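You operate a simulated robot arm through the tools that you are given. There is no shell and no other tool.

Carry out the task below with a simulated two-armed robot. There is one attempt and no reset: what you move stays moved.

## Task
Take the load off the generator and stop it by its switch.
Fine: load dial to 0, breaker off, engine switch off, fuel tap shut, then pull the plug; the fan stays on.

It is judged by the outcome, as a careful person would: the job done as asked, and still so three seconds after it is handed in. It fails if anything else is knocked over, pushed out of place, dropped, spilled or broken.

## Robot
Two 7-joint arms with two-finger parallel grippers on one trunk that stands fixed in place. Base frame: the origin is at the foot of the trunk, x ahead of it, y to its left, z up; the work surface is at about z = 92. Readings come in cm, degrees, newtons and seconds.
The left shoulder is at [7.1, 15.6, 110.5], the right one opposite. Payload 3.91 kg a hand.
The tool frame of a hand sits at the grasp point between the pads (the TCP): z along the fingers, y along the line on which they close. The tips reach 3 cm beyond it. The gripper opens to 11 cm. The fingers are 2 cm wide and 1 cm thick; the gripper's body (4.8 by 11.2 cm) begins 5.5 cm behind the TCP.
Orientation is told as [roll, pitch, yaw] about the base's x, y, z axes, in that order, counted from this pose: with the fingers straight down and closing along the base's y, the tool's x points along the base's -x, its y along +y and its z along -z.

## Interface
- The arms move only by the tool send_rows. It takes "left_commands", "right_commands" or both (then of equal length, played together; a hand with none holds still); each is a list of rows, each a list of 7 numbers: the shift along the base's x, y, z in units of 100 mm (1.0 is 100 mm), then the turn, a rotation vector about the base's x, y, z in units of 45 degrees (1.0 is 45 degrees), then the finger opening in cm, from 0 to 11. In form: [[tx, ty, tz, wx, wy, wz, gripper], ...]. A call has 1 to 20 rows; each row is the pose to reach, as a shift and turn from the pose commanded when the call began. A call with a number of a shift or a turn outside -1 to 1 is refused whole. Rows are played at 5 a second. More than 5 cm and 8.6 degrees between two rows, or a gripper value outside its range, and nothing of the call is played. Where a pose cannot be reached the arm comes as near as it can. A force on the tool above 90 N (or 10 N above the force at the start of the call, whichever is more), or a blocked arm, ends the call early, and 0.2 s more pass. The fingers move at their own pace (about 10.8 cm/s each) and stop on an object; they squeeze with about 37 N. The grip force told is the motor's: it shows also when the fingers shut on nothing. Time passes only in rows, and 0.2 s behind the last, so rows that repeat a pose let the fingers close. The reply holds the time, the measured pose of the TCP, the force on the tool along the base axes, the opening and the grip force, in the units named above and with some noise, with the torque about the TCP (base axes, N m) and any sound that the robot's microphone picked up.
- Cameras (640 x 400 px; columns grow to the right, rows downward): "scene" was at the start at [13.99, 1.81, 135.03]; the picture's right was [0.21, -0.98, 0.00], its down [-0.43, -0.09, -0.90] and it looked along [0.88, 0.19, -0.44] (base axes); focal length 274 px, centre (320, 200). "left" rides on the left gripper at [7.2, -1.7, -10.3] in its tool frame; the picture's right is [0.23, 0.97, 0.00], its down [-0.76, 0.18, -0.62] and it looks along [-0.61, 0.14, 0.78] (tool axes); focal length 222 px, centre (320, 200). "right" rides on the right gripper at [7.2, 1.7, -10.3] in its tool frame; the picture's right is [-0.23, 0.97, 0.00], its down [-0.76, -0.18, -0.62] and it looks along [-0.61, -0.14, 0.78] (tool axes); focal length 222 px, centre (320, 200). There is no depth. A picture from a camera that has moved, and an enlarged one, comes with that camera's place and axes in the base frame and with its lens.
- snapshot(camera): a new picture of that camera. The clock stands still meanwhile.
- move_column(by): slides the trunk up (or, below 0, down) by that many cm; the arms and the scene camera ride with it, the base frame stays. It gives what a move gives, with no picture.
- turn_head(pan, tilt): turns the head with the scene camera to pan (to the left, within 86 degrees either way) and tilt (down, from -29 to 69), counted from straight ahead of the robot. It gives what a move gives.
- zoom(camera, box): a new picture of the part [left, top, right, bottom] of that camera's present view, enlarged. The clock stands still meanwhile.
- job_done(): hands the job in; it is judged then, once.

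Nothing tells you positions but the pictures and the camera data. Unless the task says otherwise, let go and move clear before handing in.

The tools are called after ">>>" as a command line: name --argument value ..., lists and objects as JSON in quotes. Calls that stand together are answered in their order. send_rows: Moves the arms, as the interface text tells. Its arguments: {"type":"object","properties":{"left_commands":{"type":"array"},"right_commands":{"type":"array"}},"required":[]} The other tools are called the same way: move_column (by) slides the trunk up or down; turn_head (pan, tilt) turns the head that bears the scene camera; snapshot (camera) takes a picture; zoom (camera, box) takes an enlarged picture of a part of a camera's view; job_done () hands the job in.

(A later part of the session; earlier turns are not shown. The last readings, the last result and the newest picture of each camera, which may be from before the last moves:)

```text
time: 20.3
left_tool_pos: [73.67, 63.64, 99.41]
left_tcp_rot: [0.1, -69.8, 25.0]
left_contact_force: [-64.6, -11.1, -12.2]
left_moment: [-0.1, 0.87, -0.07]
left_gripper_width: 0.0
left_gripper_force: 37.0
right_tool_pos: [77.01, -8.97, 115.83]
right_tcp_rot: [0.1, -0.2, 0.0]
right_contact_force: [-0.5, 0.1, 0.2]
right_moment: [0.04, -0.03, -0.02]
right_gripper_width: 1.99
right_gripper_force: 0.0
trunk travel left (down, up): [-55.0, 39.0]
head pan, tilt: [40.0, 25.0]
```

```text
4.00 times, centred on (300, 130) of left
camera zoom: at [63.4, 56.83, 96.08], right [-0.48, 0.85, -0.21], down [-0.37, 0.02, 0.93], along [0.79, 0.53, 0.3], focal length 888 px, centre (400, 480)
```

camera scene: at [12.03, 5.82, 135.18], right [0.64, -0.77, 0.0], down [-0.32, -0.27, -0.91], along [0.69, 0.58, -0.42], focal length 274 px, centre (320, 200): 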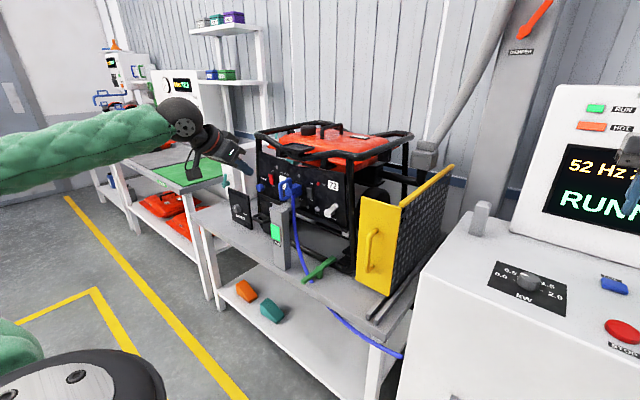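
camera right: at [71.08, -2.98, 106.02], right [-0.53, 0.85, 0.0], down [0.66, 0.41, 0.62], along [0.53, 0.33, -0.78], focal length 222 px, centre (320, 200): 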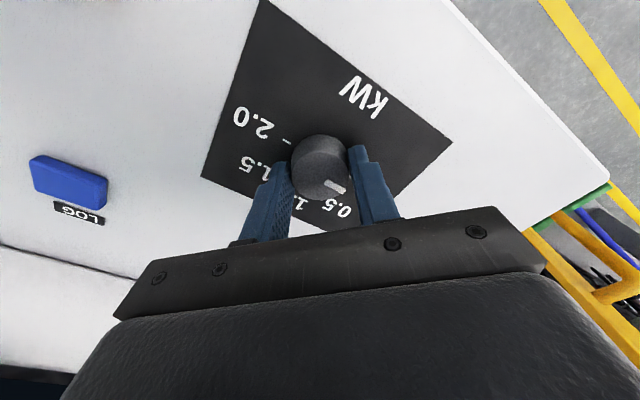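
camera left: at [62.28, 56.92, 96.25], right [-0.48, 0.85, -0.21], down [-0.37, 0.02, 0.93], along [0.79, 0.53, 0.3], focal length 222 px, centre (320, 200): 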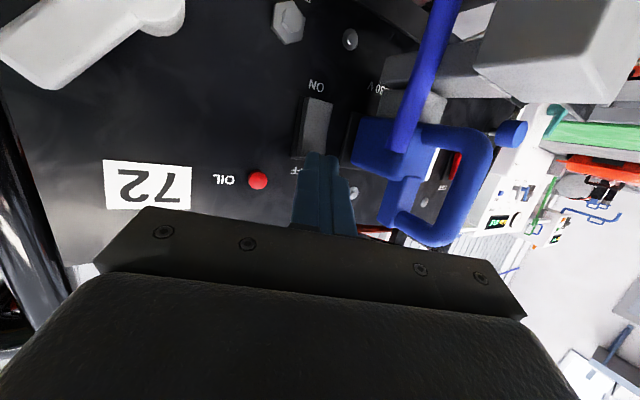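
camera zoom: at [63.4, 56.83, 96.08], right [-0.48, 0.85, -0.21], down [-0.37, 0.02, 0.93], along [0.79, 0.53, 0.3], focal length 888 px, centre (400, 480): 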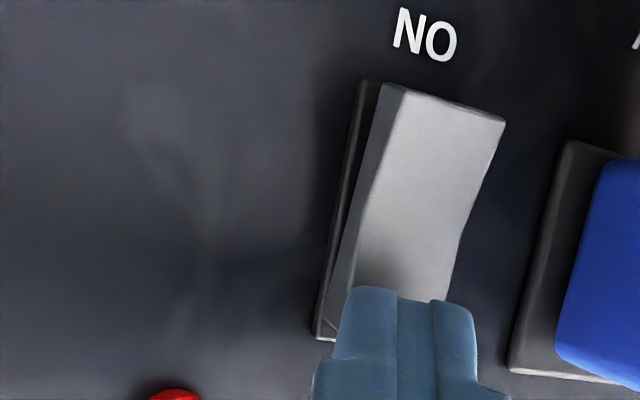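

The rocker has tipped, with its ON end now standing out. I'll back straight off and check.

>>> send_rows --left_commands '[[-0.1, 0, 0, 0, 0, 0, 0], [-0.4, 0, 0, 0, 0, 0, 0], [-0.7, 0, 0, 0, 0, 0, 0], [-1.0, 0, 0, 0, 0, 0, 0], [-1.0, 0, 0, 0, 0, 0, 0]]'

>>> zoom --camera "left" --box '[200, 60, 440, 210]'

>>> zoom --camera "scene" --box '[520, 80, 640, 230]'

>>> zoom --camera "scene" --box '[220, 140, 380, 240]'

```text
time: 21.5
left_tool_pos: [64.02, 63.9, 99.36]
left_tcp_rot: [-0.1, -70.0, 25.0]
left_contact_force: [-0.4, 0.4, -0.4]
left_moment: [0.01, 0.02, 0.05]
left_gripper_width: 0.0
left_gripper_force: 37.3
right_tool_pos: [77.56, -9.01, 115.56]
right_tcp_rot: [-0.1, 0.1, 0.1]
right_contact_force: [0.0, 0.1, -0.2]
right_moment: [0.02, 0.03, 0.0]
right_gripper_width: 1.98
right_gripper_force: 0.2
trunk travel left (down, up): [-55.0, 39.0]
head pan, tilt: [40.0, 25.0]
```

```text
2.67 times, centred on (320, 135) of left
camera zoom: at [53.69, 57.07, 96.08], right [-0.48, 0.85, -0.21], down [-0.37, 0.02, 0.93], along [0.8, 0.53, 0.3], focal length 592 px, centre (320, 373)
```

zoom: 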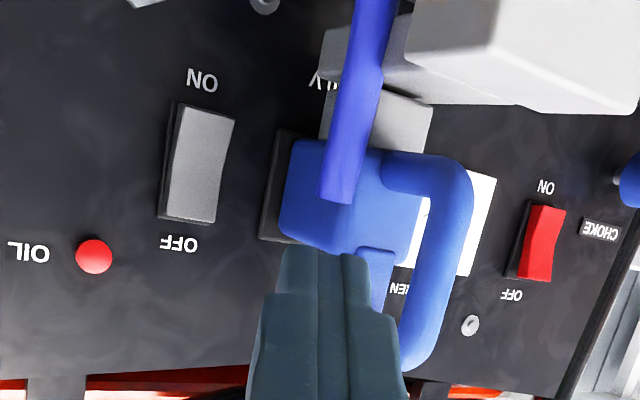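

```text
2.67 times, centred on (580, 155) of scene
camera zoom: at [12.14, 5.88, 135.16], right [0.64, -0.77, 0.0], down [-0.32, -0.27, -0.91], along [0.69, 0.58, -0.42], focal length 731 px, centre (-373, 320)
```

zoom: 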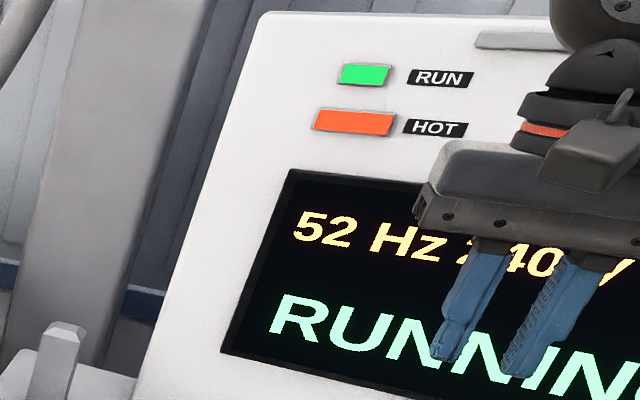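

```text
4.00 times, centred on (300, 190) of scene
camera zoom: at [12.14, 5.88, 135.16], right [0.64, -0.77, 0.0], down [-0.32, -0.27, -0.91], along [0.69, 0.58, -0.42], focal length 1096 px, centre (400, 240)
```

zoom: 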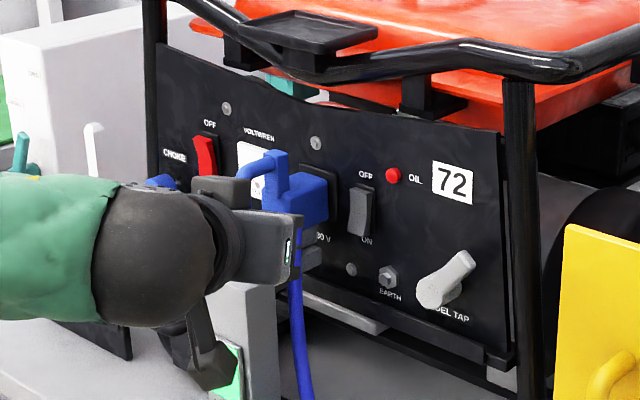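

The breaker is now at OFF. Next is the engine switch, so I'll retreat clear of the plug handle and move left to line up with the red switch.

>>> send_rows --left_commands '[[-0.3, 0, 0.1, 0, 0, 0, 0], [-0.7, 0.1, 0.2, 0, 0, 0, 0], [-0.9, 0.4, 0.3, 0, 0, 0, 0], [-0.9, 0.7, 0.3, 0, 0, 0, 0], [-0.9, 1.0, 0.3, 0, 0, 0, 0], [-0.9, 1.0, 0.3, 0, 0, 0, 0]]'

>>> send_rows --left_commands '[[0, 0.3, 0, 0, 0, 0, 0], [0, 0.6, 0, 0, 0, 0, 0], [0.1, 0.9, 0, 0, 0, 0, 0], [0.4, 0.98, -0.1, 0, 0, 0, 0], [0.7, 0.98, -0.2, 0, 0, 0, 0], [1.0, 0.98, -0.3, 0, 0, 0, 0], [1.0, 0.98, -0.3, 0, 0, 0, 0]]'

>>> snapshot --camera "left"

>>> snapshot --camera "scene"

```text
time: 22.9
left_tool_pos: [55.28, 73.62, 102.25]
left_tcp_rot: [-0.1, -69.9, 25.0]
left_contact_force: [0.2, -0.4, -0.2]
left_moment: [0.01, 0.0, 0.03]
left_gripper_width: 0.01
left_gripper_force: 37.2
right_tool_pos: [77.4, -8.87, 115.68]
right_tcp_rot: [0.0, 0.0, 0.0]
right_contact_force: [-0.1, -0.6, -0.5]
right_moment: [-0.03, 0.0, 0.02]
right_gripper_width: 1.99
right_gripper_force: 0.0
trunk travel left (down, up): [-55.0, 39.0]
head pan, tilt: [40.0, 25.0]
```

```text
time: 24.5
left_tool_pos: [64.99, 83.39, 99.6]
left_tcp_rot: [0.1, -69.9, 24.9]
left_contact_force: [-0.1, -0.2, 0.8]
left_moment: [0.0, 0.04, 0.0]
left_gripper_width: 0.04
left_gripper_force: 37.7
right_tool_pos: [77.35, -9.08, 115.68]
right_tcp_rot: [0.0, 0.0, 0.0]
right_contact_force: [0.2, 0.0, 1.2]
right_moment: [0.03, -0.05, 0.02]
right_gripper_width: 1.98
right_gripper_force: 0.1
trunk travel left (down, up): [-55.0, 39.0]
head pan, tilt: [40.0, 25.0]
```

```text
taken
camera left: at [54.68, 76.6, 96.28], right [-0.48, 0.85, -0.21], down [-0.37, 0.02, 0.93], along [0.79, 0.53, 0.3], focal length 222 px, centre (320, 200)
```

left: 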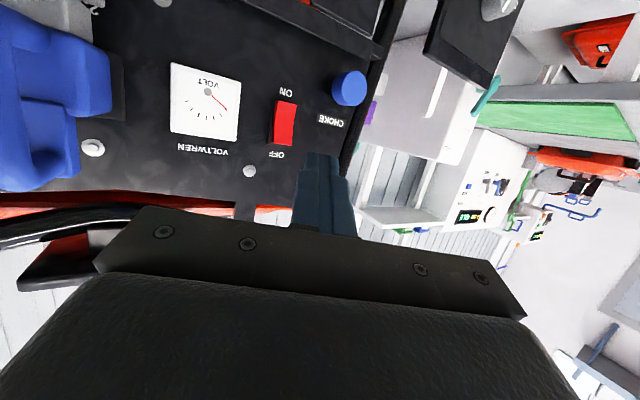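

```text
taken
camera scene: at [11.95, 5.79, 135.19], right [0.64, -0.77, 0.0], down [-0.32, -0.27, -0.91], along [0.69, 0.58, -0.42], focal length 274 px, centre (320, 200)
```

scene: 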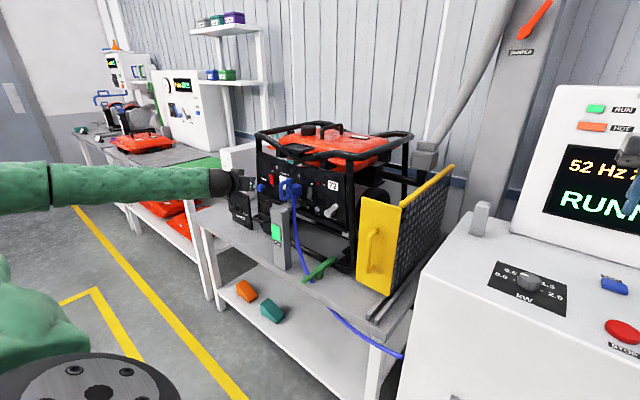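

>>> send_rows --left_commands '[[0.25, 0.01, 0, 0, 0, 0, 0], [0.5, 0.02, 0, 0, 0, 0, 0], [0.7, 0.03, -0.01, 0, 0, 0, 0], [0.74, 0.03, -0.01, 0, 0, 0, 0], [0.74, 0.03, -0.01, 0, 0, 0, 0]]'

>>> zoom --camera "left" --box '[220, 80, 380, 180]'

```text
time: 25.7
left_tool_pos: [72.73, 83.78, 99.33]
left_tcp_rot: [0.1, -69.8, 25.0]
left_contact_force: [-1.1, 0.2, 0.3]
left_moment: [-0.01, 0.02, -0.04]
left_gripper_width: 0.01
left_gripper_force: 36.5
right_tool_pos: [77.41, -9.03, 115.6]
right_tcp_rot: [-0.1, 0.0, 0.0]
right_contact_force: [0.0, 0.5, -0.4]
right_moment: [0.01, 0.0, 0.0]
right_gripper_width: 1.99
right_gripper_force: 0.0
trunk travel left (down, up): [-55.0, 39.0]
head pan, tilt: [40.0, 25.0]
```

```text
4.00 times, centred on (300, 130) of left
camera zoom: at [62.36, 77.09, 96.0], right [-0.48, 0.85, -0.21], down [-0.37, 0.02, 0.93], along [0.79, 0.53, 0.3], focal length 888 px, centre (400, 480)
```

zoom: 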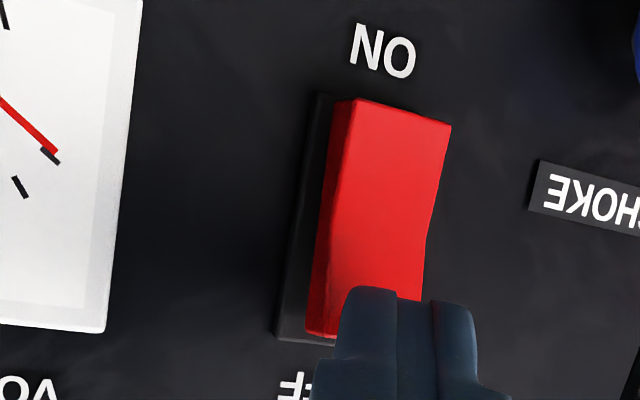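

>>> send_rows --left_commands '[[0.0, 0, 0.04, 0, 0, 0, 0], [0.05, 0, 0.04, 0, 0, 0, 0], [0.08, 0, 0.04, 0, 0, 0, 0], [0.11, 0, 0.04, 0, 0, 0, 0], [0.14, 0, 0.04, 0, 0, 0, 0], [0.16, 0, 0.04, 0, 0, 0, 0]]'

>>> zoom --camera "left" --box '[220, 80, 380, 180]'

>>> zoom --camera "scene" --box '[520, 80, 640, 230]'

```text
time: 27.1
left_tool_pos: [73.81, 83.88, 99.64]
left_tcp_rot: [0.0, -70.0, 24.9]
left_contact_force: [-61.6, -15.5, -8.6]
left_moment: [-0.17, 0.79, -0.24]
left_gripper_width: 0.0
left_gripper_force: 36.8
right_tool_pos: [76.99, -9.01, 116.03]
right_tcp_rot: [0.0, -0.3, 0.0]
right_contact_force: [0.7, 0.4, -0.7]
right_moment: [0.0, -0.02, 0.02]
right_gripper_width: 1.99
right_gripper_force: 0.0
trunk travel left (down, up): [-55.0, 39.0]
head pan, tilt: [40.0, 25.0]
```

```text
4.00 times, centred on (300, 130) of left
camera zoom: at [63.43, 77.07, 96.36], right [-0.48, 0.85, -0.21], down [-0.37, 0.02, 0.93], along [0.79, 0.53, 0.3], focal length 888 px, centre (400, 480)
```

zoom: 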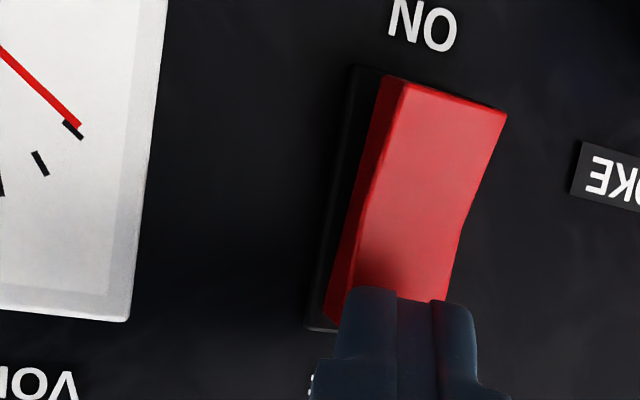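

```text
2.67 times, centred on (580, 155) of scene
camera zoom: at [11.51, 5.81, 135.2], right [0.64, -0.76, 0.0], down [-0.32, -0.27, -0.91], along [0.69, 0.58, -0.42], focal length 731 px, centre (-373, 320)
```

zoom: 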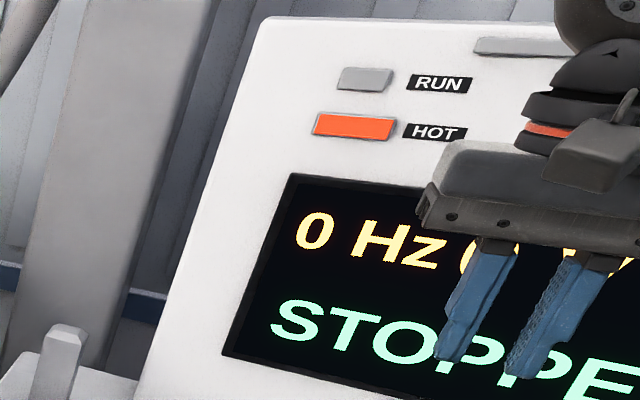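

The engine switch is off and the screen reads STOPPED, 0 Hz. I'll back off and bring the left hand round in front of the fuel tap.

>>> send_rows --left_commands '[[-0.1, 0, 0, 0, 0, 0, 0], [-0.4, 0, 0, 0, 0, 0, 0], [-0.7, 0, 0.1, 0, 0, 0, 0], [-1.0, 0, 0.2, 0, 0, 0, 0]]'

>>> send_rows --left_commands '[[-0.4, 0, 0.1, 0, 0, -0.15, 0], [-0.7, -0.1, 0.2, 0, 0, -0.3, 0], [-0.7, -0.4, 0.2, 0, 0, -0.45, 0], [-0.7, -0.7, 0.2, 0, 0, -0.555, 0], [-0.7, -1.0, 0.2, 0, 0, -0.555, 0]]'

>>> send_rows --left_commands '[[0, -0.35, 0, 0, 0, 0, 0], [0, -0.7, 0, 0, 0, 0, 0], [0, -1.0, 0, 0, 0, 0, 0]]'

>>> send_rows --left_commands '[[0, -0.35, 0, 0, 0, 0, 0], [0, -0.7, 0, 0, 0, 0, 0], [0.2, -1.0, 0, 0, 0, 0, 0], [0.5, -1.0, -0.1, 0, 0, 0, 0], [0.8, -1.0, -0.15, 0, 0, 0, 0], [0.8, -1.0, -0.15, 0, 0, 0, 0]]'

>>> snapshot --camera "left"

>>> snapshot --camera "scene"

```text
time: 28.1
left_tool_pos: [64.18, 83.67, 101.7]
left_tcp_rot: [-0.2, -70.1, 25.1]
left_contact_force: [-0.8, -0.2, -0.4]
left_moment: [0.0, -0.03, 0.01]
left_gripper_width: 0.0
left_gripper_force: 37.0
right_tool_pos: [77.31, -9.14, 115.81]
right_tcp_rot: [0.1, -0.1, 0.0]
right_contact_force: [-0.4, -0.7, -0.3]
right_moment: [0.03, -0.06, 0.05]
right_gripper_width: 1.97
right_gripper_force: 0.1
trunk travel left (down, up): [-55.0, 39.0]
head pan, tilt: [40.0, 25.0]
```

```text
time: 29.3
left_tool_pos: [57.34, 74.15, 103.57]
left_tcp_rot: [0.1, -70.0, -0.1]
left_contact_force: [-0.7, -0.7, -1.2]
left_moment: [0.02, -0.03, 0.02]
left_gripper_width: 0.0
left_gripper_force: 37.1
right_tool_pos: [77.48, -8.94, 115.72]
right_tcp_rot: [0.0, 0.0, 0.0]
right_contact_force: [-0.9, 0.2, -0.3]
right_moment: [0.03, 0.05, -0.02]
right_gripper_width: 2.01
right_gripper_force: 0.0
trunk travel left (down, up): [-55.0, 39.0]
head pan, tilt: [40.0, 25.0]
```

```text
time: 30.1
left_tool_pos: [57.41, 64.11, 103.55]
left_tcp_rot: [0.2, -69.9, 0.0]
left_contact_force: [0.1, 0.5, -0.9]
left_moment: [0.0, -0.01, 0.0]
left_gripper_width: 0.01
left_gripper_force: 37.3
right_tool_pos: [77.5, -8.98, 115.67]
right_tcp_rot: [0.0, 0.0, -0.1]
right_contact_force: [-0.6, 0.2, -0.1]
right_moment: [0.03, 0.03, 0.05]
right_gripper_width: 1.98
right_gripper_force: 0.1
trunk travel left (down, up): [-55.0, 39.0]
head pan, tilt: [40.0, 25.0]
```

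```text
time: 31.5
left_tool_pos: [65.27, 53.9, 101.86]
left_tcp_rot: [0.0, -70.1, -0.1]
left_contact_force: [-0.1, -0.3, -0.2]
left_moment: [0.0, 0.02, 0.04]
left_gripper_width: 0.0
left_gripper_force: 37.4
right_tool_pos: [77.37, -9.04, 115.73]
right_tcp_rot: [0.1, 0.0, 0.0]
right_contact_force: [-0.7, 0.3, -0.6]
right_moment: [0.04, 0.0, 0.03]
right_gripper_width: 1.99
right_gripper_force: 0.1
trunk travel left (down, up): [-55.0, 39.0]
head pan, tilt: [40.0, 25.0]
```

```text
taken
camera left: at [53.11, 52.16, 98.65], right [-0.08, 0.97, -0.21], down [-0.33, 0.18, 0.93], along [0.94, 0.14, 0.3], focal length 222 px, centre (320, 200)
```

left: 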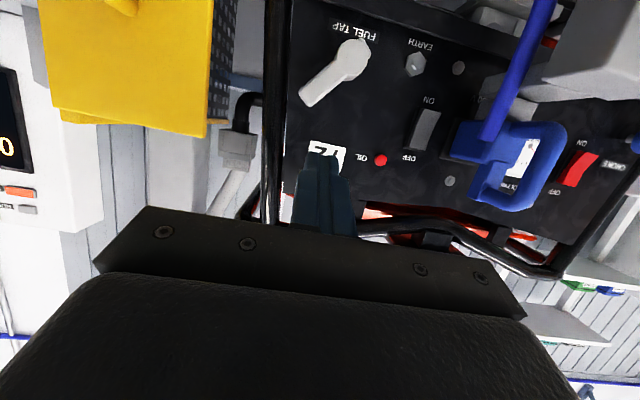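

```text
taken
camera scene: at [11.96, 5.81, 135.19], right [0.64, -0.77, 0.0], down [-0.32, -0.27, -0.91], along [0.69, 0.58, -0.42], focal length 274 px, centre (320, 200)
```

scene: 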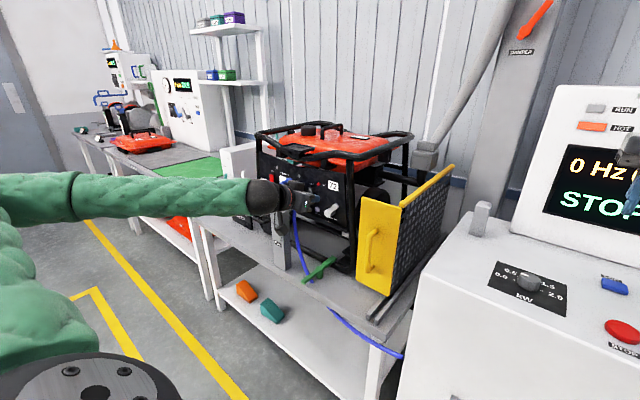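

>>> zoom --camera "left" --box '[270, 10, 430, 110]'

>>> zoom --camera "left" --box '[430, 0, 590, 220]'

>>> zoom --camera "scene" --box '[250, 170, 378, 290]'

```text
4.00 times, centred on (350, 60) of left
camera zoom: at [53.11, 52.16, 98.65], right [-0.08, 0.97, -0.21], down [-0.33, 0.18, 0.93], along [0.94, 0.14, 0.3], focal length 888 px, centre (200, 760)
```

zoom: 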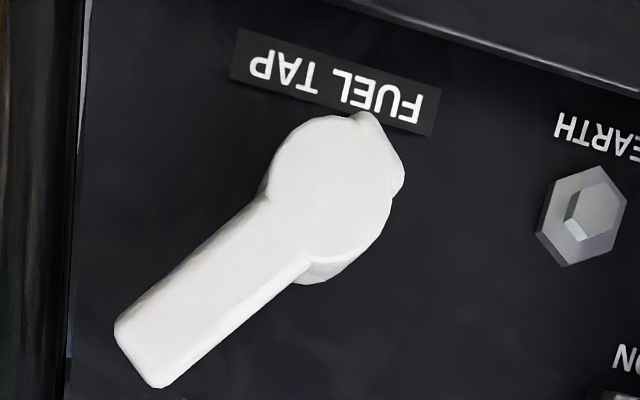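

```text
1.82 times, centred on (510, 110) of left
camera zoom: at [53.11, 52.16, 98.65], right [-0.08, 0.97, -0.21], down [-0.33, 0.18, 0.93], along [0.94, 0.14, 0.3], focal length 404 px, centre (-26, 364)
```

zoom: 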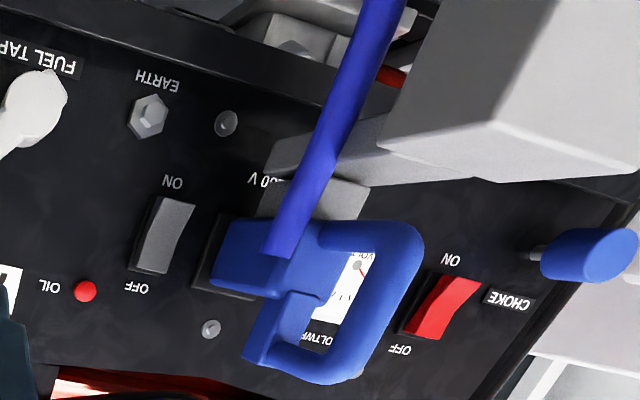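

```text
3.33 times, centred on (314, 230) of scene
camera zoom: at [11.96, 5.81, 135.19], right [0.64, -0.77, 0.0], down [-0.32, -0.27, -0.91], along [0.69, 0.58, -0.42], focal length 914 px, centre (340, 100)
```

zoom: 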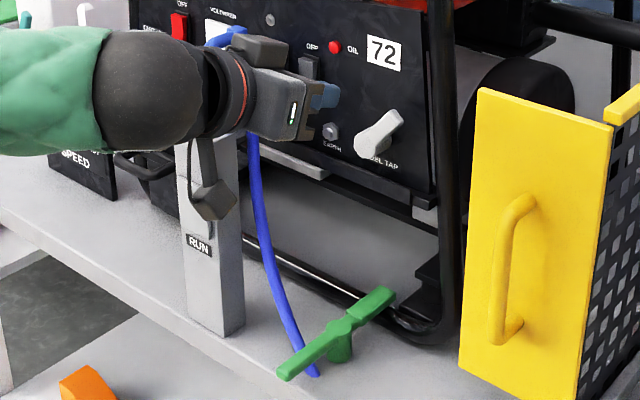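

The tap lever is at 45° up-right (tip near (75.4, 52.1, 96.9)) with no open/shut marks. I'll put the closed fingers above its tip and push gently clockwise (down) to find which way it moves.

>>> send_rows --left_commands '[[0.1, -0.16, 0.0, 0, 0, 0, 0], [0.4, -0.16, 0, 0, 0, 0, 0], [0.65, -0.16, 0, 0, 0, 0, 0], [0.76, -0.16, 0, 0, 0, 0, 0], [0.76, -0.16, 0, 0, 0, 0, 0]]'

>>> snapshot --camera "left"

>>> zoom --camera "scene" --box '[270, 150, 366, 210]'

```text
time: 32.7
left_tool_pos: [72.88, 52.08, 102.43]
left_tcp_rot: [0.0, -70.0, 0.0]
left_contact_force: [0.8, -0.9, 0.9]
left_moment: [0.02, 0.02, -0.04]
left_gripper_width: 0.0
left_gripper_force: 37.0
right_tool_pos: [77.53, -9.1, 115.65]
right_tcp_rot: [0.0, 0.0, 0.0]
right_contact_force: [0.3, -0.3, 0.2]
right_moment: [0.0, -0.02, 0.01]
right_gripper_width: 1.99
right_gripper_force: 0.0
trunk travel left (down, up): [-55.0, 39.0]
head pan, tilt: [40.0, 25.0]
```

```text
taken
camera left: at [60.55, 50.32, 99.08], right [-0.08, 0.97, -0.21], down [-0.32, 0.18, 0.93], along [0.94, 0.14, 0.3], focal length 222 px, centre (320, 200)
```

left: 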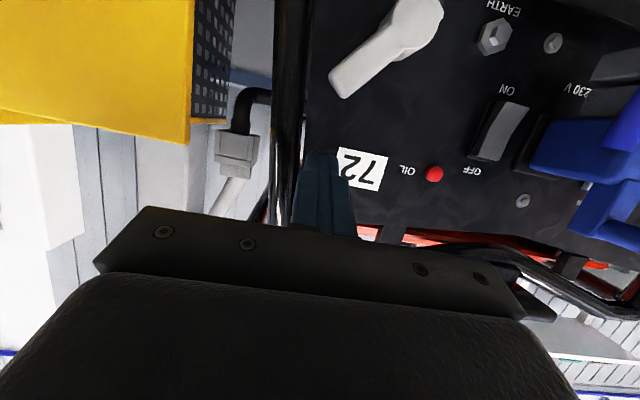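

```text
6.67 times, centred on (318, 180) of scene
camera zoom: at [12.03, 5.82, 135.18], right [0.64, -0.77, 0.0], down [-0.32, -0.27, -0.91], along [0.69, 0.58, -0.42], focal length 1827 px, centre (333, 333)
```

zoom: 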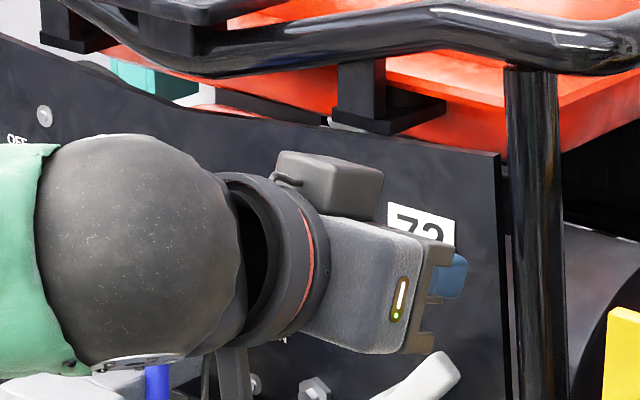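

>>> send_rows --left_commands '[[0, 0.05, -0.1, 0, 0, 0, 0], [0, 0.06, -0.2, 0, 0, 0, 0], [0, 0.06, -0.3, 0, 0, 0, 0], [0, 0.06, -0.35, 0, 0, 0, 0], [0, 0.06, -0.4, 0, 0, 0, 0], [0, 0.06, -0.45, 0, 0, 0, 0]]'

>>> snapshot --camera "left"

```text
time: 34.1
left_tool_pos: [72.58, 52.55, 99.07]
left_tcp_rot: [1.0, -71.1, -0.9]
left_contact_force: [26.6, 3.9, 85.0]
left_moment: [-0.06, -2.59, 0.26]
left_gripper_width: 0.0
left_gripper_force: 36.9
right_tool_pos: [77.19, -9.51, 116.0]
right_tcp_rot: [0.2, -0.2, -0.1]
right_contact_force: [0.1, 0.3, -0.9]
right_moment: [-0.03, -0.01, 0.01]
right_gripper_width: 2.01
right_gripper_force: 0.1
trunk travel left (down, up): [-55.0, 39.0]
head pan, tilt: [40.0, 25.0]
```

```text
taken
camera left: at [60.56, 50.85, 95.51], right [-0.07, 0.97, -0.21], down [-0.34, 0.17, 0.92], along [0.94, 0.14, 0.32], focal length 222 px, centre (320, 200)
```

left: 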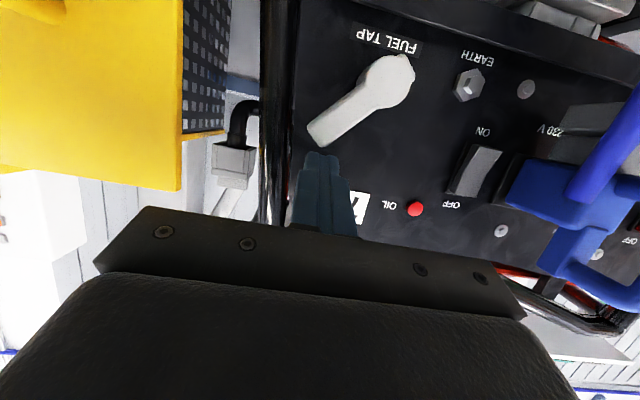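

At 85 N the lever didn't budge, so that direction is its stop and it must shut the other way (counter-clockwise). I'll lift off, back out, and come in under the lever to swing it up and over to the left.

>>> send_rows --left_commands '[[0, 0, 0.2, 0, 0, 0, 0], [-0.1, 0, 0.3, 0, 0, 0, 0], [-0.4, 0, 0.3, 0, 0, 0, 0], [-0.7, 0, 0.2, 0, 0, 0, 0], [-0.7, 0, -0.2, 0, 0, 0, 0], [-0.7, 0, -0.5, 0, 0, 0, 0], [-0.7, 0, -0.5, 0, 0, 0, 0]]'

>>> zoom --camera "left" --box '[220, 20, 412, 140]'

>>> snapshot --camera "left"

```text
time: 35.7
left_tool_pos: [66.21, 52.73, 92.37]
left_tcp_rot: [0.0, -70.0, 0.0]
left_contact_force: [-0.1, -0.3, -0.2]
left_moment: [-0.02, -0.01, 0.03]
left_gripper_width: 0.01
left_gripper_force: 37.4
right_tool_pos: [77.44, -9.01, 115.69]
right_tcp_rot: [-0.1, -0.1, -0.1]
right_contact_force: [-0.3, 0.3, 0.5]
right_moment: [0.01, -0.02, 0.01]
right_gripper_width: 2.0
right_gripper_force: 0.0
trunk travel left (down, up): [-55.0, 39.0]
head pan, tilt: [40.0, 25.0]
```

```text
3.33 times, centred on (316, 80) of left
camera zoom: at [53.93, 51.0, 89.19], right [-0.08, 0.97, -0.21], down [-0.32, 0.18, 0.93], along [0.94, 0.14, 0.3], focal length 740 px, centre (333, 600)
```

zoom: 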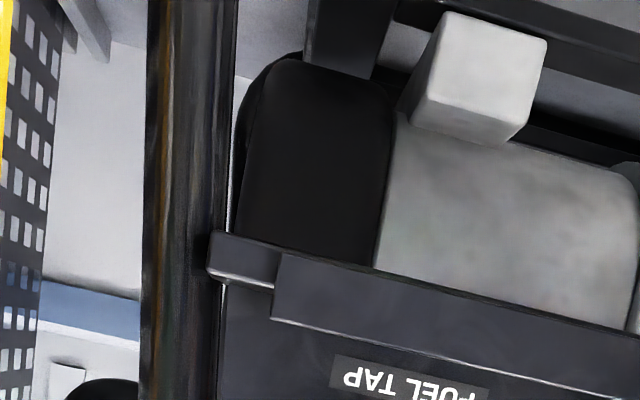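

```text
taken
camera left: at [53.93, 51.0, 89.19], right [-0.08, 0.97, -0.21], down [-0.32, 0.18, 0.93], along [0.94, 0.14, 0.3], focal length 222 px, centre (320, 200)
```

left: 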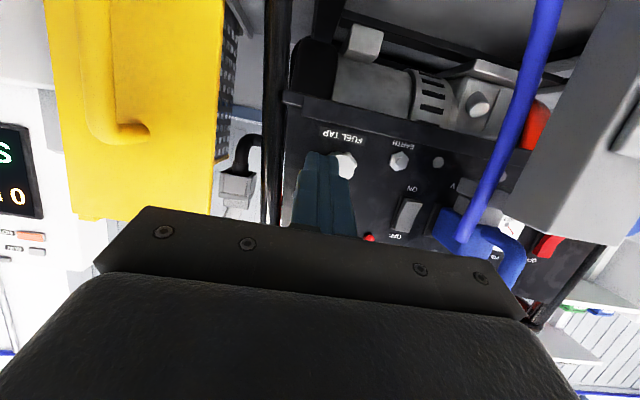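

>>> send_rows --left_commands '[[0.2, -0.03, 0.0, 0, 0, 0, 0], [0.45, -0.03, 0.0, 0, 0, 0, 0], [0.6, -0.03, 0.0, 0, 0, 0, 0], [0.68, -0.03, 0.0, 0, 0, 0, 0], [0.68, -0.03, 0.0, 0, 0, 0, 0]]'

>>> snapshot --camera "left"

>>> zoom --camera "left" --box '[240, 60, 432, 180]'

>>> zoom --camera "scene" --box '[270, 170, 366, 230]'

```text
time: 36.9
left_tool_pos: [72.86, 52.5, 92.73]
left_tcp_rot: [0.1, -70.0, 0.0]
left_contact_force: [0.4, -1.0, 0.2]
left_moment: [0.02, 0.01, -0.01]
left_gripper_width: 0.0
left_gripper_force: 37.3
right_tool_pos: [77.47, -9.01, 115.63]
right_tcp_rot: [0.0, 0.0, 0.0]
right_contact_force: [0.6, -0.2, 0.2]
right_moment: [-0.01, 0.01, -0.02]
right_gripper_width: 1.99
right_gripper_force: 0.1
trunk travel left (down, up): [-55.0, 39.0]
head pan, tilt: [40.0, 25.0]
```

```text
taken
camera left: at [60.64, 50.71, 89.35], right [-0.08, 0.97, -0.21], down [-0.32, 0.18, 0.93], along [0.94, 0.14, 0.3], focal length 222 px, centre (320, 200)
```

left: 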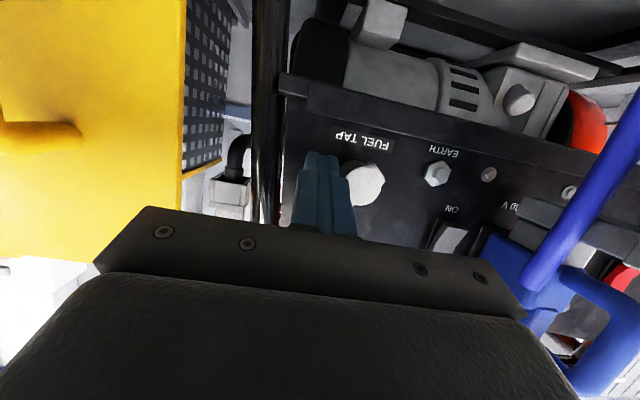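

```text
3.33 times, centred on (336, 120) of left
camera zoom: at [60.64, 50.71, 89.35], right [-0.08, 0.97, -0.21], down [-0.32, 0.18, 0.93], along [0.94, 0.14, 0.3], focal length 740 px, centre (267, 467)
```

zoom: 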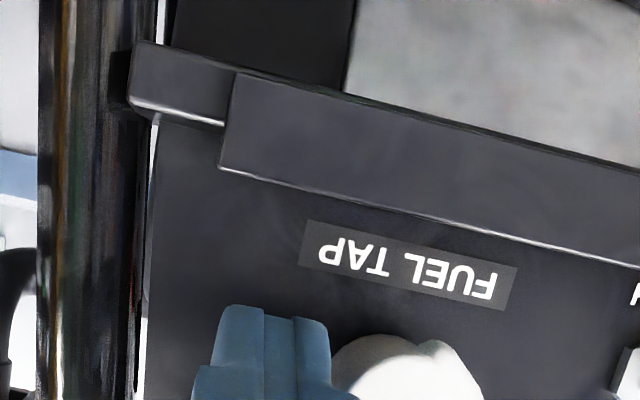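

```text
6.67 times, centred on (318, 200) of scene
camera zoom: at [12.04, 5.82, 135.18], right [0.64, -0.77, 0.0], down [-0.32, -0.27, -0.91], along [0.69, 0.58, -0.42], focal length 1827 px, centre (333, 200)
```

zoom: 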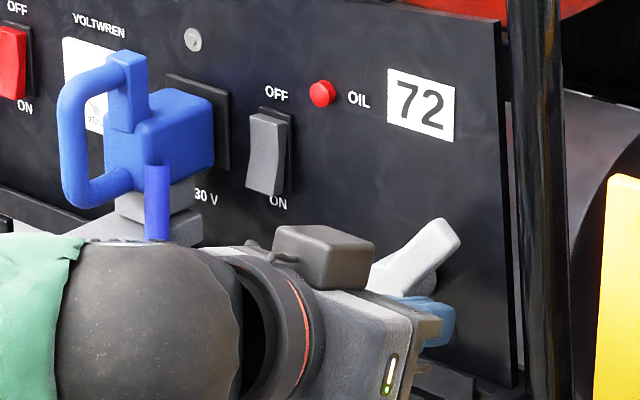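

The finger is under the lever. I'll push it up and left along an arc, first half.

>>> send_rows --left_commands '[[0, -0.02, 0.08, 0, 0, 0, 0], [0, -0.03, 0.15, 0, 0, 0, 0], [0, -0.04, 0.2, 0, 0, 0, 0], [0, -0.05, 0.26, 0, 0, 0, 0], [0, -0.02, 0.33, 0, 0, 0, 0], [0, 0.01, 0.39, 0, 0, 0, 0], [0, 0.06, 0.42, 0, 0, 0, 0], [0, 0.11, 0.45, 0, 0, 0, 0], [0, 0.11, 0.45, 0, 0, 0, 0]]'

>>> snapshot --camera "left"

>>> zoom --camera "scene" --box '[270, 170, 366, 230]'

```text
time: 38.9
left_tool_pos: [72.85, 53.55, 97.02]
left_tcp_rot: [0.0, -70.0, 0.1]
left_contact_force: [-0.4, -0.2, 1.5]
left_moment: [0.01, 0.02, -0.01]
left_gripper_width: 0.0
left_gripper_force: 36.6
right_tool_pos: [77.49, -9.0, 115.71]
right_tcp_rot: [0.0, 0.0, 0.0]
right_contact_force: [-1.3, 0.3, 0.0]
right_moment: [0.0, -0.02, 0.0]
right_gripper_width: 2.0
right_gripper_force: 0.1
trunk travel left (down, up): [-55.0, 39.0]
head pan, tilt: [40.0, 25.0]
```

```text
taken
camera left: at [60.53, 51.82, 93.81], right [-0.08, 0.97, -0.21], down [-0.32, 0.18, 0.93], along [0.94, 0.14, 0.3], focal length 222 px, centre (320, 200)
```

left: 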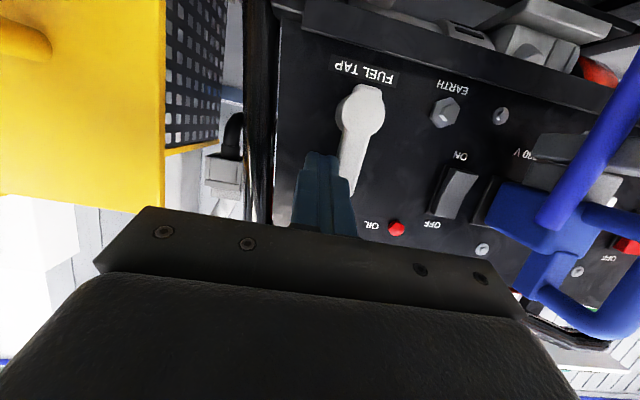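

```text
6.67 times, centred on (318, 200) of scene
camera zoom: at [12.06, 5.82, 135.18], right [0.64, -0.77, 0.0], down [-0.32, -0.27, -0.91], along [0.69, 0.58, -0.42], focal length 1827 px, centre (333, 200)
```

zoom: 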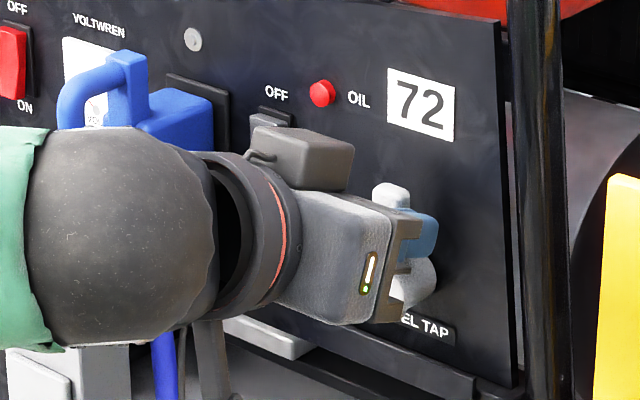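

The lever swings easily and is now nearly vertical. Continuing leftward until it meets its stop.

>>> send_rows --left_commands '[[0, 0.05, 0, 0, 0, 0, 0], [0, 0.1, 0, 0, 0, 0, 0], [0, 0.15, -0.01, 0, 0, 0, 0], [0, 0.2, -0.02, 0, 0, 0, 0], [0, 0.25, -0.02, 0, 0, 0, 0], [0, 0.3, -0.03, 0, 0, 0, 0], [0, 0.35, -0.03, 0, 0, 0, 0], [0, 0.35, -0.03, 0, 0, 0, 0]]'

>>> snapshot --camera "left"

>>> zoom --camera "scene" --box '[270, 170, 366, 230]'

```text
time: 40.7
left_tool_pos: [71.65, 57.04, 96.97]
left_tcp_rot: [-0.5, -70.2, -0.1]
left_contact_force: [-8.4, -21.2, 7.5]
left_moment: [0.0, -0.24, -0.74]
left_gripper_width: 0.0
left_gripper_force: 36.6
right_tool_pos: [77.32, -8.09, 115.9]
right_tcp_rot: [0.0, -0.2, 0.6]
right_contact_force: [-0.7, 0.8, 0.6]
right_moment: [-0.03, -0.05, -0.01]
right_gripper_width: 2.03
right_gripper_force: 0.1
trunk travel left (down, up): [-55.0, 39.0]
head pan, tilt: [40.0, 25.0]
stopped in row 8 (left hand): the force on the tool passed its limit at 93 N (the readings are from after the stop); the commanded pose is now the measured one
```

```text
taken
camera left: at [59.51, 55.46, 93.68], right [-0.07, 0.97, -0.22], down [-0.33, 0.18, 0.93], along [0.94, 0.14, 0.3], focal length 222 px, centre (320, 200)
```

left: 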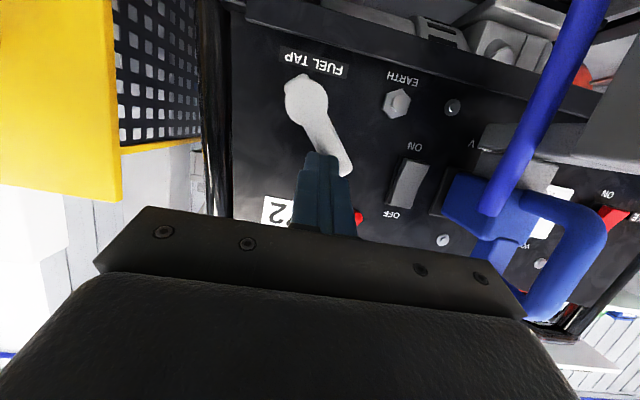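

```text
6.67 times, centred on (318, 200) of scene
camera zoom: at [11.79, 5.87, 135.25], right [0.65, -0.76, 0.0], down [-0.32, -0.27, -0.91], along [0.69, 0.58, -0.42], focal length 1827 px, centre (333, 200)
```

zoom: 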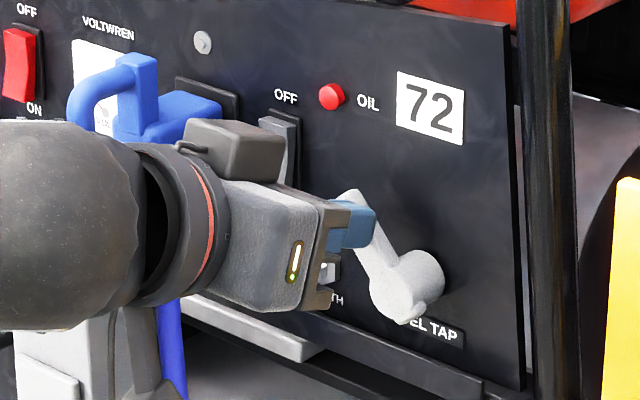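

The lever is now up-left and hit its stop after about a 90° swing. I'll ease off, back out, and verify.

>>> send_rows --left_commands '[[0, -0.1, 0, 0, 0, 0, 0], [-0.1, -0.15, 0, 0, 0, 0, 0], [-0.4, -0.15, 0.1, 0, 0, 0, 0], [-0.8, -0.15, 0.2, 0, 0, 0, 0], [-1.0, -0.15, 0.3, 0, 0, 0, 0], [-1.0, -0.15, 0.3, 0, 0, 0, 0]]'

>>> snapshot --camera "left"

>>> zoom --camera "left" --box '[240, 20, 432, 140]'

>>> snapshot --camera "scene"

>>> zoom --camera "scene" --box '[230, 160, 390, 260]'

```text
time: 42.1
left_tool_pos: [62.44, 55.17, 99.84]
left_tcp_rot: [-1.0, -70.0, 0.4]
left_contact_force: [0.8, -0.4, -0.4]
left_moment: [-0.01, 0.01, 0.01]
left_gripper_width: 0.01
left_gripper_force: 36.4
right_tool_pos: [77.55, -8.51, 115.57]
right_tcp_rot: [0.0, 0.0, 0.2]
right_contact_force: [-0.9, 1.0, -0.9]
right_moment: [-0.01, 0.01, 0.0]
right_gripper_width: 1.98
right_gripper_force: 0.1
trunk travel left (down, up): [-55.0, 39.0]
head pan, tilt: [40.0, 25.0]
```

```text
taken
camera left: at [50.2, 53.55, 96.48], right [-0.07, 0.97, -0.22], down [-0.32, 0.19, 0.93], along [0.94, 0.14, 0.3], focal length 222 px, centre (320, 200)
```

left: 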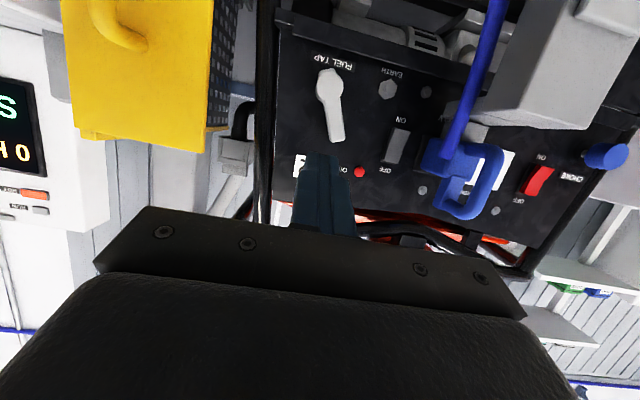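

```text
3.33 times, centred on (336, 80) of left
camera zoom: at [50.2, 53.55, 96.48], right [-0.07, 0.97, -0.22], down [-0.32, 0.19, 0.93], along [0.94, 0.14, 0.3], focal length 740 px, centre (267, 600)
```

zoom: 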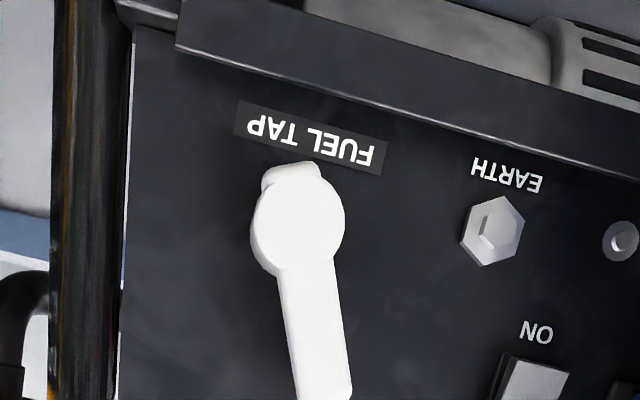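

```text
taken
camera scene: at [12.11, 5.84, 135.17], right [0.64, -0.77, 0.0], down [-0.32, -0.27, -0.91], along [0.69, 0.58, -0.42], focal length 274 px, centre (320, 200)
```

scene: 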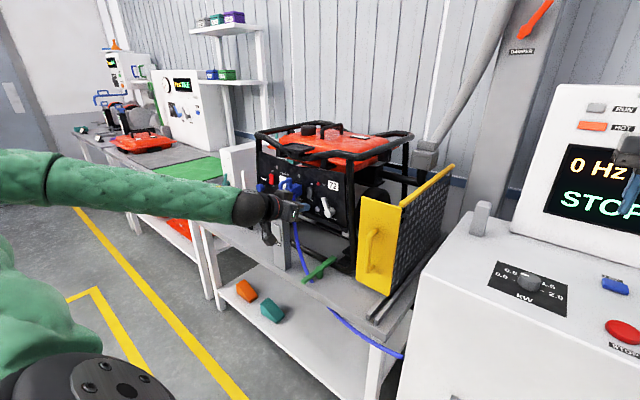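

```text
4.00 times, centred on (310, 210) of scene
camera zoom: at [12.11, 5.84, 135.17], right [0.64, -0.77, 0.0], down [-0.32, -0.27, -0.91], along [0.69, 0.58, -0.42], focal length 1096 px, centre (360, 160)
```

zoom: 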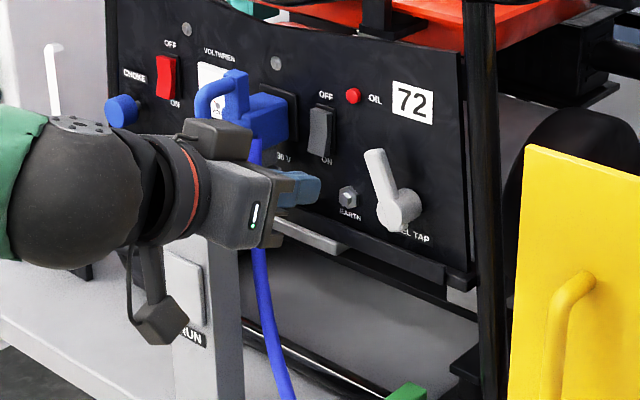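

The lever looks to have eased back a little after release. I'll wait a moment and look again to see whether it is still or creeping.

>>> send_rows --left_commands '[[0, 0, 0, 0, 0, 0, 0], [0, 0, 0, 0, 0, 0, 0], [0, 0, 0, 0, 0, 0, 0], [0, 0, 0, 0, 0, 0, 0], [0, 0, 0, 0, 0, 0, 0]]'

>>> zoom --camera "left" --box '[240, 40, 432, 160]'

>>> zoom --camera "scene" --box '[280, 170, 376, 230]'

```text
time: 43.3
left_tool_pos: [62.54, 55.2, 99.86]
left_tcp_rot: [-1.0, -70.1, 0.5]
left_contact_force: [-0.7, -0.5, 0.3]
left_moment: [0.0, -0.01, 0.03]
left_gripper_width: 0.0
left_gripper_force: 37.7
right_tool_pos: [77.56, -8.57, 115.69]
right_tcp_rot: [-0.1, 0.0, 0.3]
right_contact_force: [0.6, 0.3, 0.4]
right_moment: [-0.02, -0.02, 0.01]
right_gripper_width: 1.99
right_gripper_force: 0.1
trunk travel left (down, up): [-55.0, 39.0]
head pan, tilt: [40.0, 25.0]
```

```text
3.33 times, centred on (336, 100) of left
camera zoom: at [50.2, 53.52, 96.53], right [-0.07, 0.97, -0.22], down [-0.32, 0.19, 0.93], along [0.94, 0.13, 0.3], focal length 740 px, centre (267, 533)
```

zoom: 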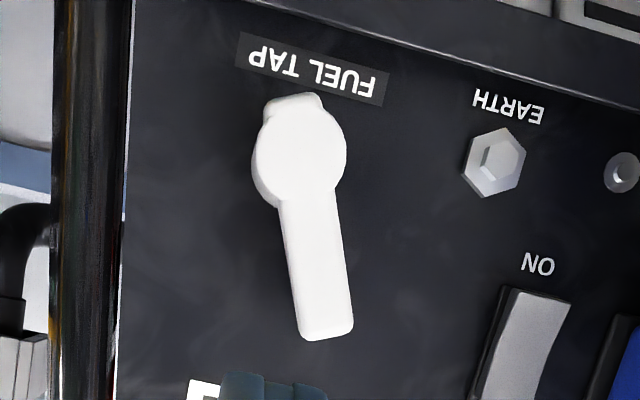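

```text
6.67 times, centred on (328, 200) of scene
camera zoom: at [12.05, 5.83, 135.18], right [0.64, -0.77, 0.0], down [-0.32, -0.27, -0.91], along [0.69, 0.58, -0.42], focal length 1827 px, centre (267, 200)
```

zoom: 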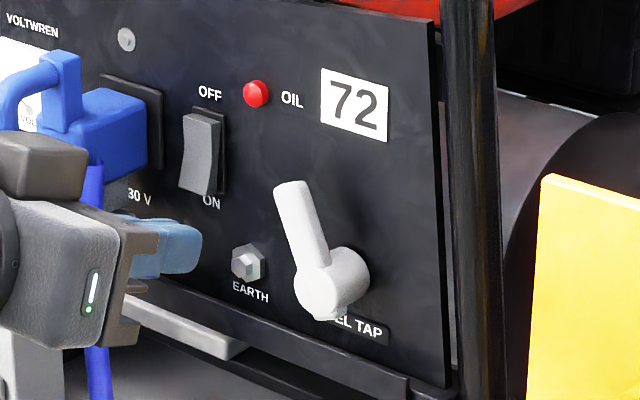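

The tap is still, but only about 60° round. The finger slid onto the lever's front face and dragged it back as I withdrew. I'll re-insert deeper on its right side and push it fully to the stop.

>>> send_rows --left_commands '[[0.1, -0.09, -0.1, 0, 0, 0, 0], [0.3, -0.1, -0.25, 0, 0, 0, 0], [0.6, -0.1, -0.3, 0, 0, 0, 0], [0.8, -0.1, -0.3, 0, 0, 0, 0], [0.8, -0.1, -0.3, 0, 0, 0, 0]]'

>>> snapshot --camera "left"

>>> zoom --camera "scene" --box '[280, 170, 376, 230]'

```text
time: 44.5
left_tool_pos: [70.36, 54.04, 96.97]
left_tcp_rot: [-0.8, -70.1, 0.2]
left_contact_force: [-1.2, 0.0, 0.5]
left_moment: [0.0, 0.0, -0.02]
left_gripper_width: 0.03
left_gripper_force: 36.4
right_tool_pos: [77.43, -8.63, 115.7]
right_tcp_rot: [0.0, -0.1, 0.3]
right_contact_force: [1.0, 0.3, 0.1]
right_moment: [0.0, 0.02, -0.02]
right_gripper_width: 2.0
right_gripper_force: 0.1
trunk travel left (down, up): [-55.0, 39.0]
head pan, tilt: [40.0, 25.0]
```

```text
taken
camera left: at [58.17, 52.39, 93.56], right [-0.07, 0.97, -0.22], down [-0.32, 0.19, 0.93], along [0.94, 0.13, 0.3], focal length 222 px, centre (320, 200)
```

left: 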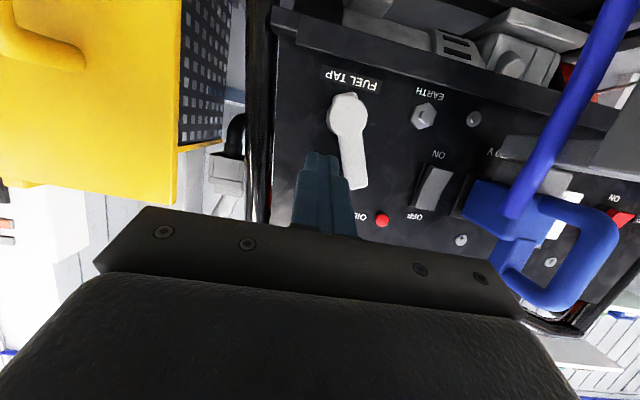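

```text
6.67 times, centred on (328, 200) of scene
camera zoom: at [12.02, 5.81, 135.18], right [0.64, -0.77, 0.0], down [-0.32, -0.27, -0.91], along [0.69, 0.58, -0.42], focal length 1827 px, centre (267, 200)
```

zoom: 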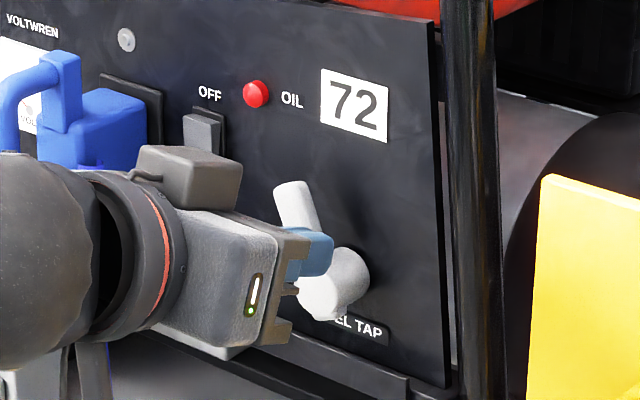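

>>> send_rows --left_commands '[[0.1, 0, 0, 0, 0, 0, 0], [0.2, 0, 0, 0, 0, 0, 0], [0.3, 0, 0, 0, 0, 0, 0], [0.3, 0, 0, 0, 0, 0, 0]]'

>>> send_rows --left_commands '[[0, 0.05, 0, 0, 0, 0, 0], [0, 0.1, 0, 0, 0, 0, 0], [0, 0.14, 0, 0, 0, 0, 0], [0, 0.18, -0.01, 0, 0, 0, 0], [0, 0.21, -0.02, 0, 0, 0, 0], [0, 0.24, -0.03, 0, 0, 0, 0]]'

>>> snapshot --camera "left"

>>> zoom --camera "scene" --box '[280, 170, 376, 230]'

```text
time: 45.5
left_tool_pos: [73.33, 54.16, 96.78]
left_tcp_rot: [-1.1, -70.2, 0.3]
left_contact_force: [0.5, 0.5, 1.3]
left_moment: [-0.04, 0.0, -0.01]
left_gripper_width: 0.0
left_gripper_force: 37.4
right_tool_pos: [77.69, -8.49, 115.62]
right_tcp_rot: [0.1, 0.0, 0.2]
right_contact_force: [1.2, -0.7, 0.3]
right_moment: [0.0, 0.0, -0.01]
right_gripper_width: 2.01
right_gripper_force: 0.1
trunk travel left (down, up): [-55.0, 39.0]
head pan, tilt: [40.0, 25.0]
```

```text
time: 46.9
left_tool_pos: [73.22, 55.75, 96.84]
left_tcp_rot: [-0.8, -70.1, -0.4]
left_contact_force: [10.9, -77.5, -2.3]
left_moment: [-1.47, -0.15, -2.08]
left_gripper_width: 0.01
left_gripper_force: 36.7
right_tool_pos: [77.56, -9.04, 115.47]
right_tcp_rot: [0.4, 0.0, 0.3]
right_contact_force: [0.4, 0.2, -0.1]
right_moment: [0.0, 0.01, 0.01]
right_gripper_width: 1.98
right_gripper_force: 0.1
trunk travel left (down, up): [-55.0, 39.0]
head pan, tilt: [40.0, 25.0]
```

```text
taken
camera left: at [61.06, 54.11, 93.47], right [-0.06, 0.97, -0.22], down [-0.32, 0.19, 0.93], along [0.94, 0.12, 0.3], focal length 222 px, centre (320, 200)
```

left: 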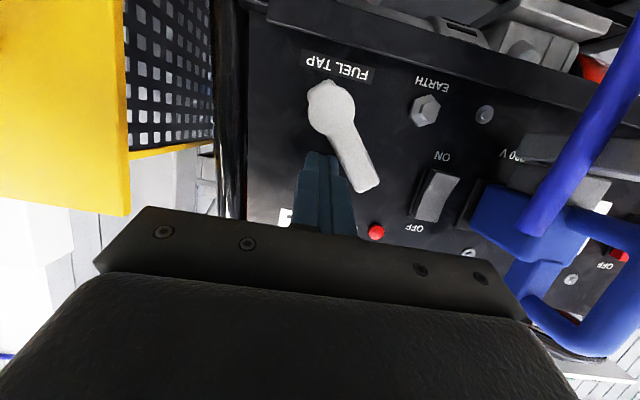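

```text
6.67 times, centred on (328, 200) of scene
camera zoom: at [12.19, 5.06, 135.19], right [0.64, -0.77, 0.0], down [-0.33, -0.27, -0.91], along [0.7, 0.58, -0.42], focal length 1827 px, centre (267, 200)
```

zoom: 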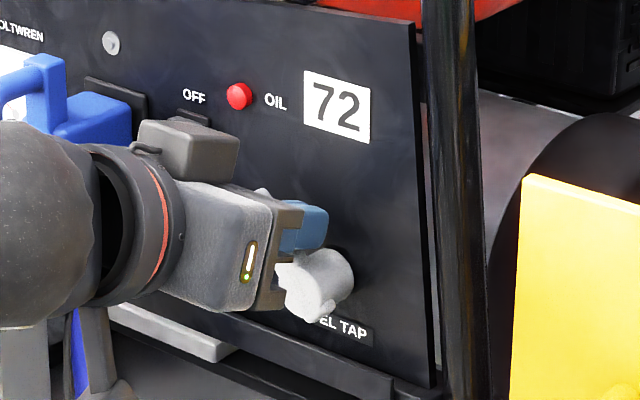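

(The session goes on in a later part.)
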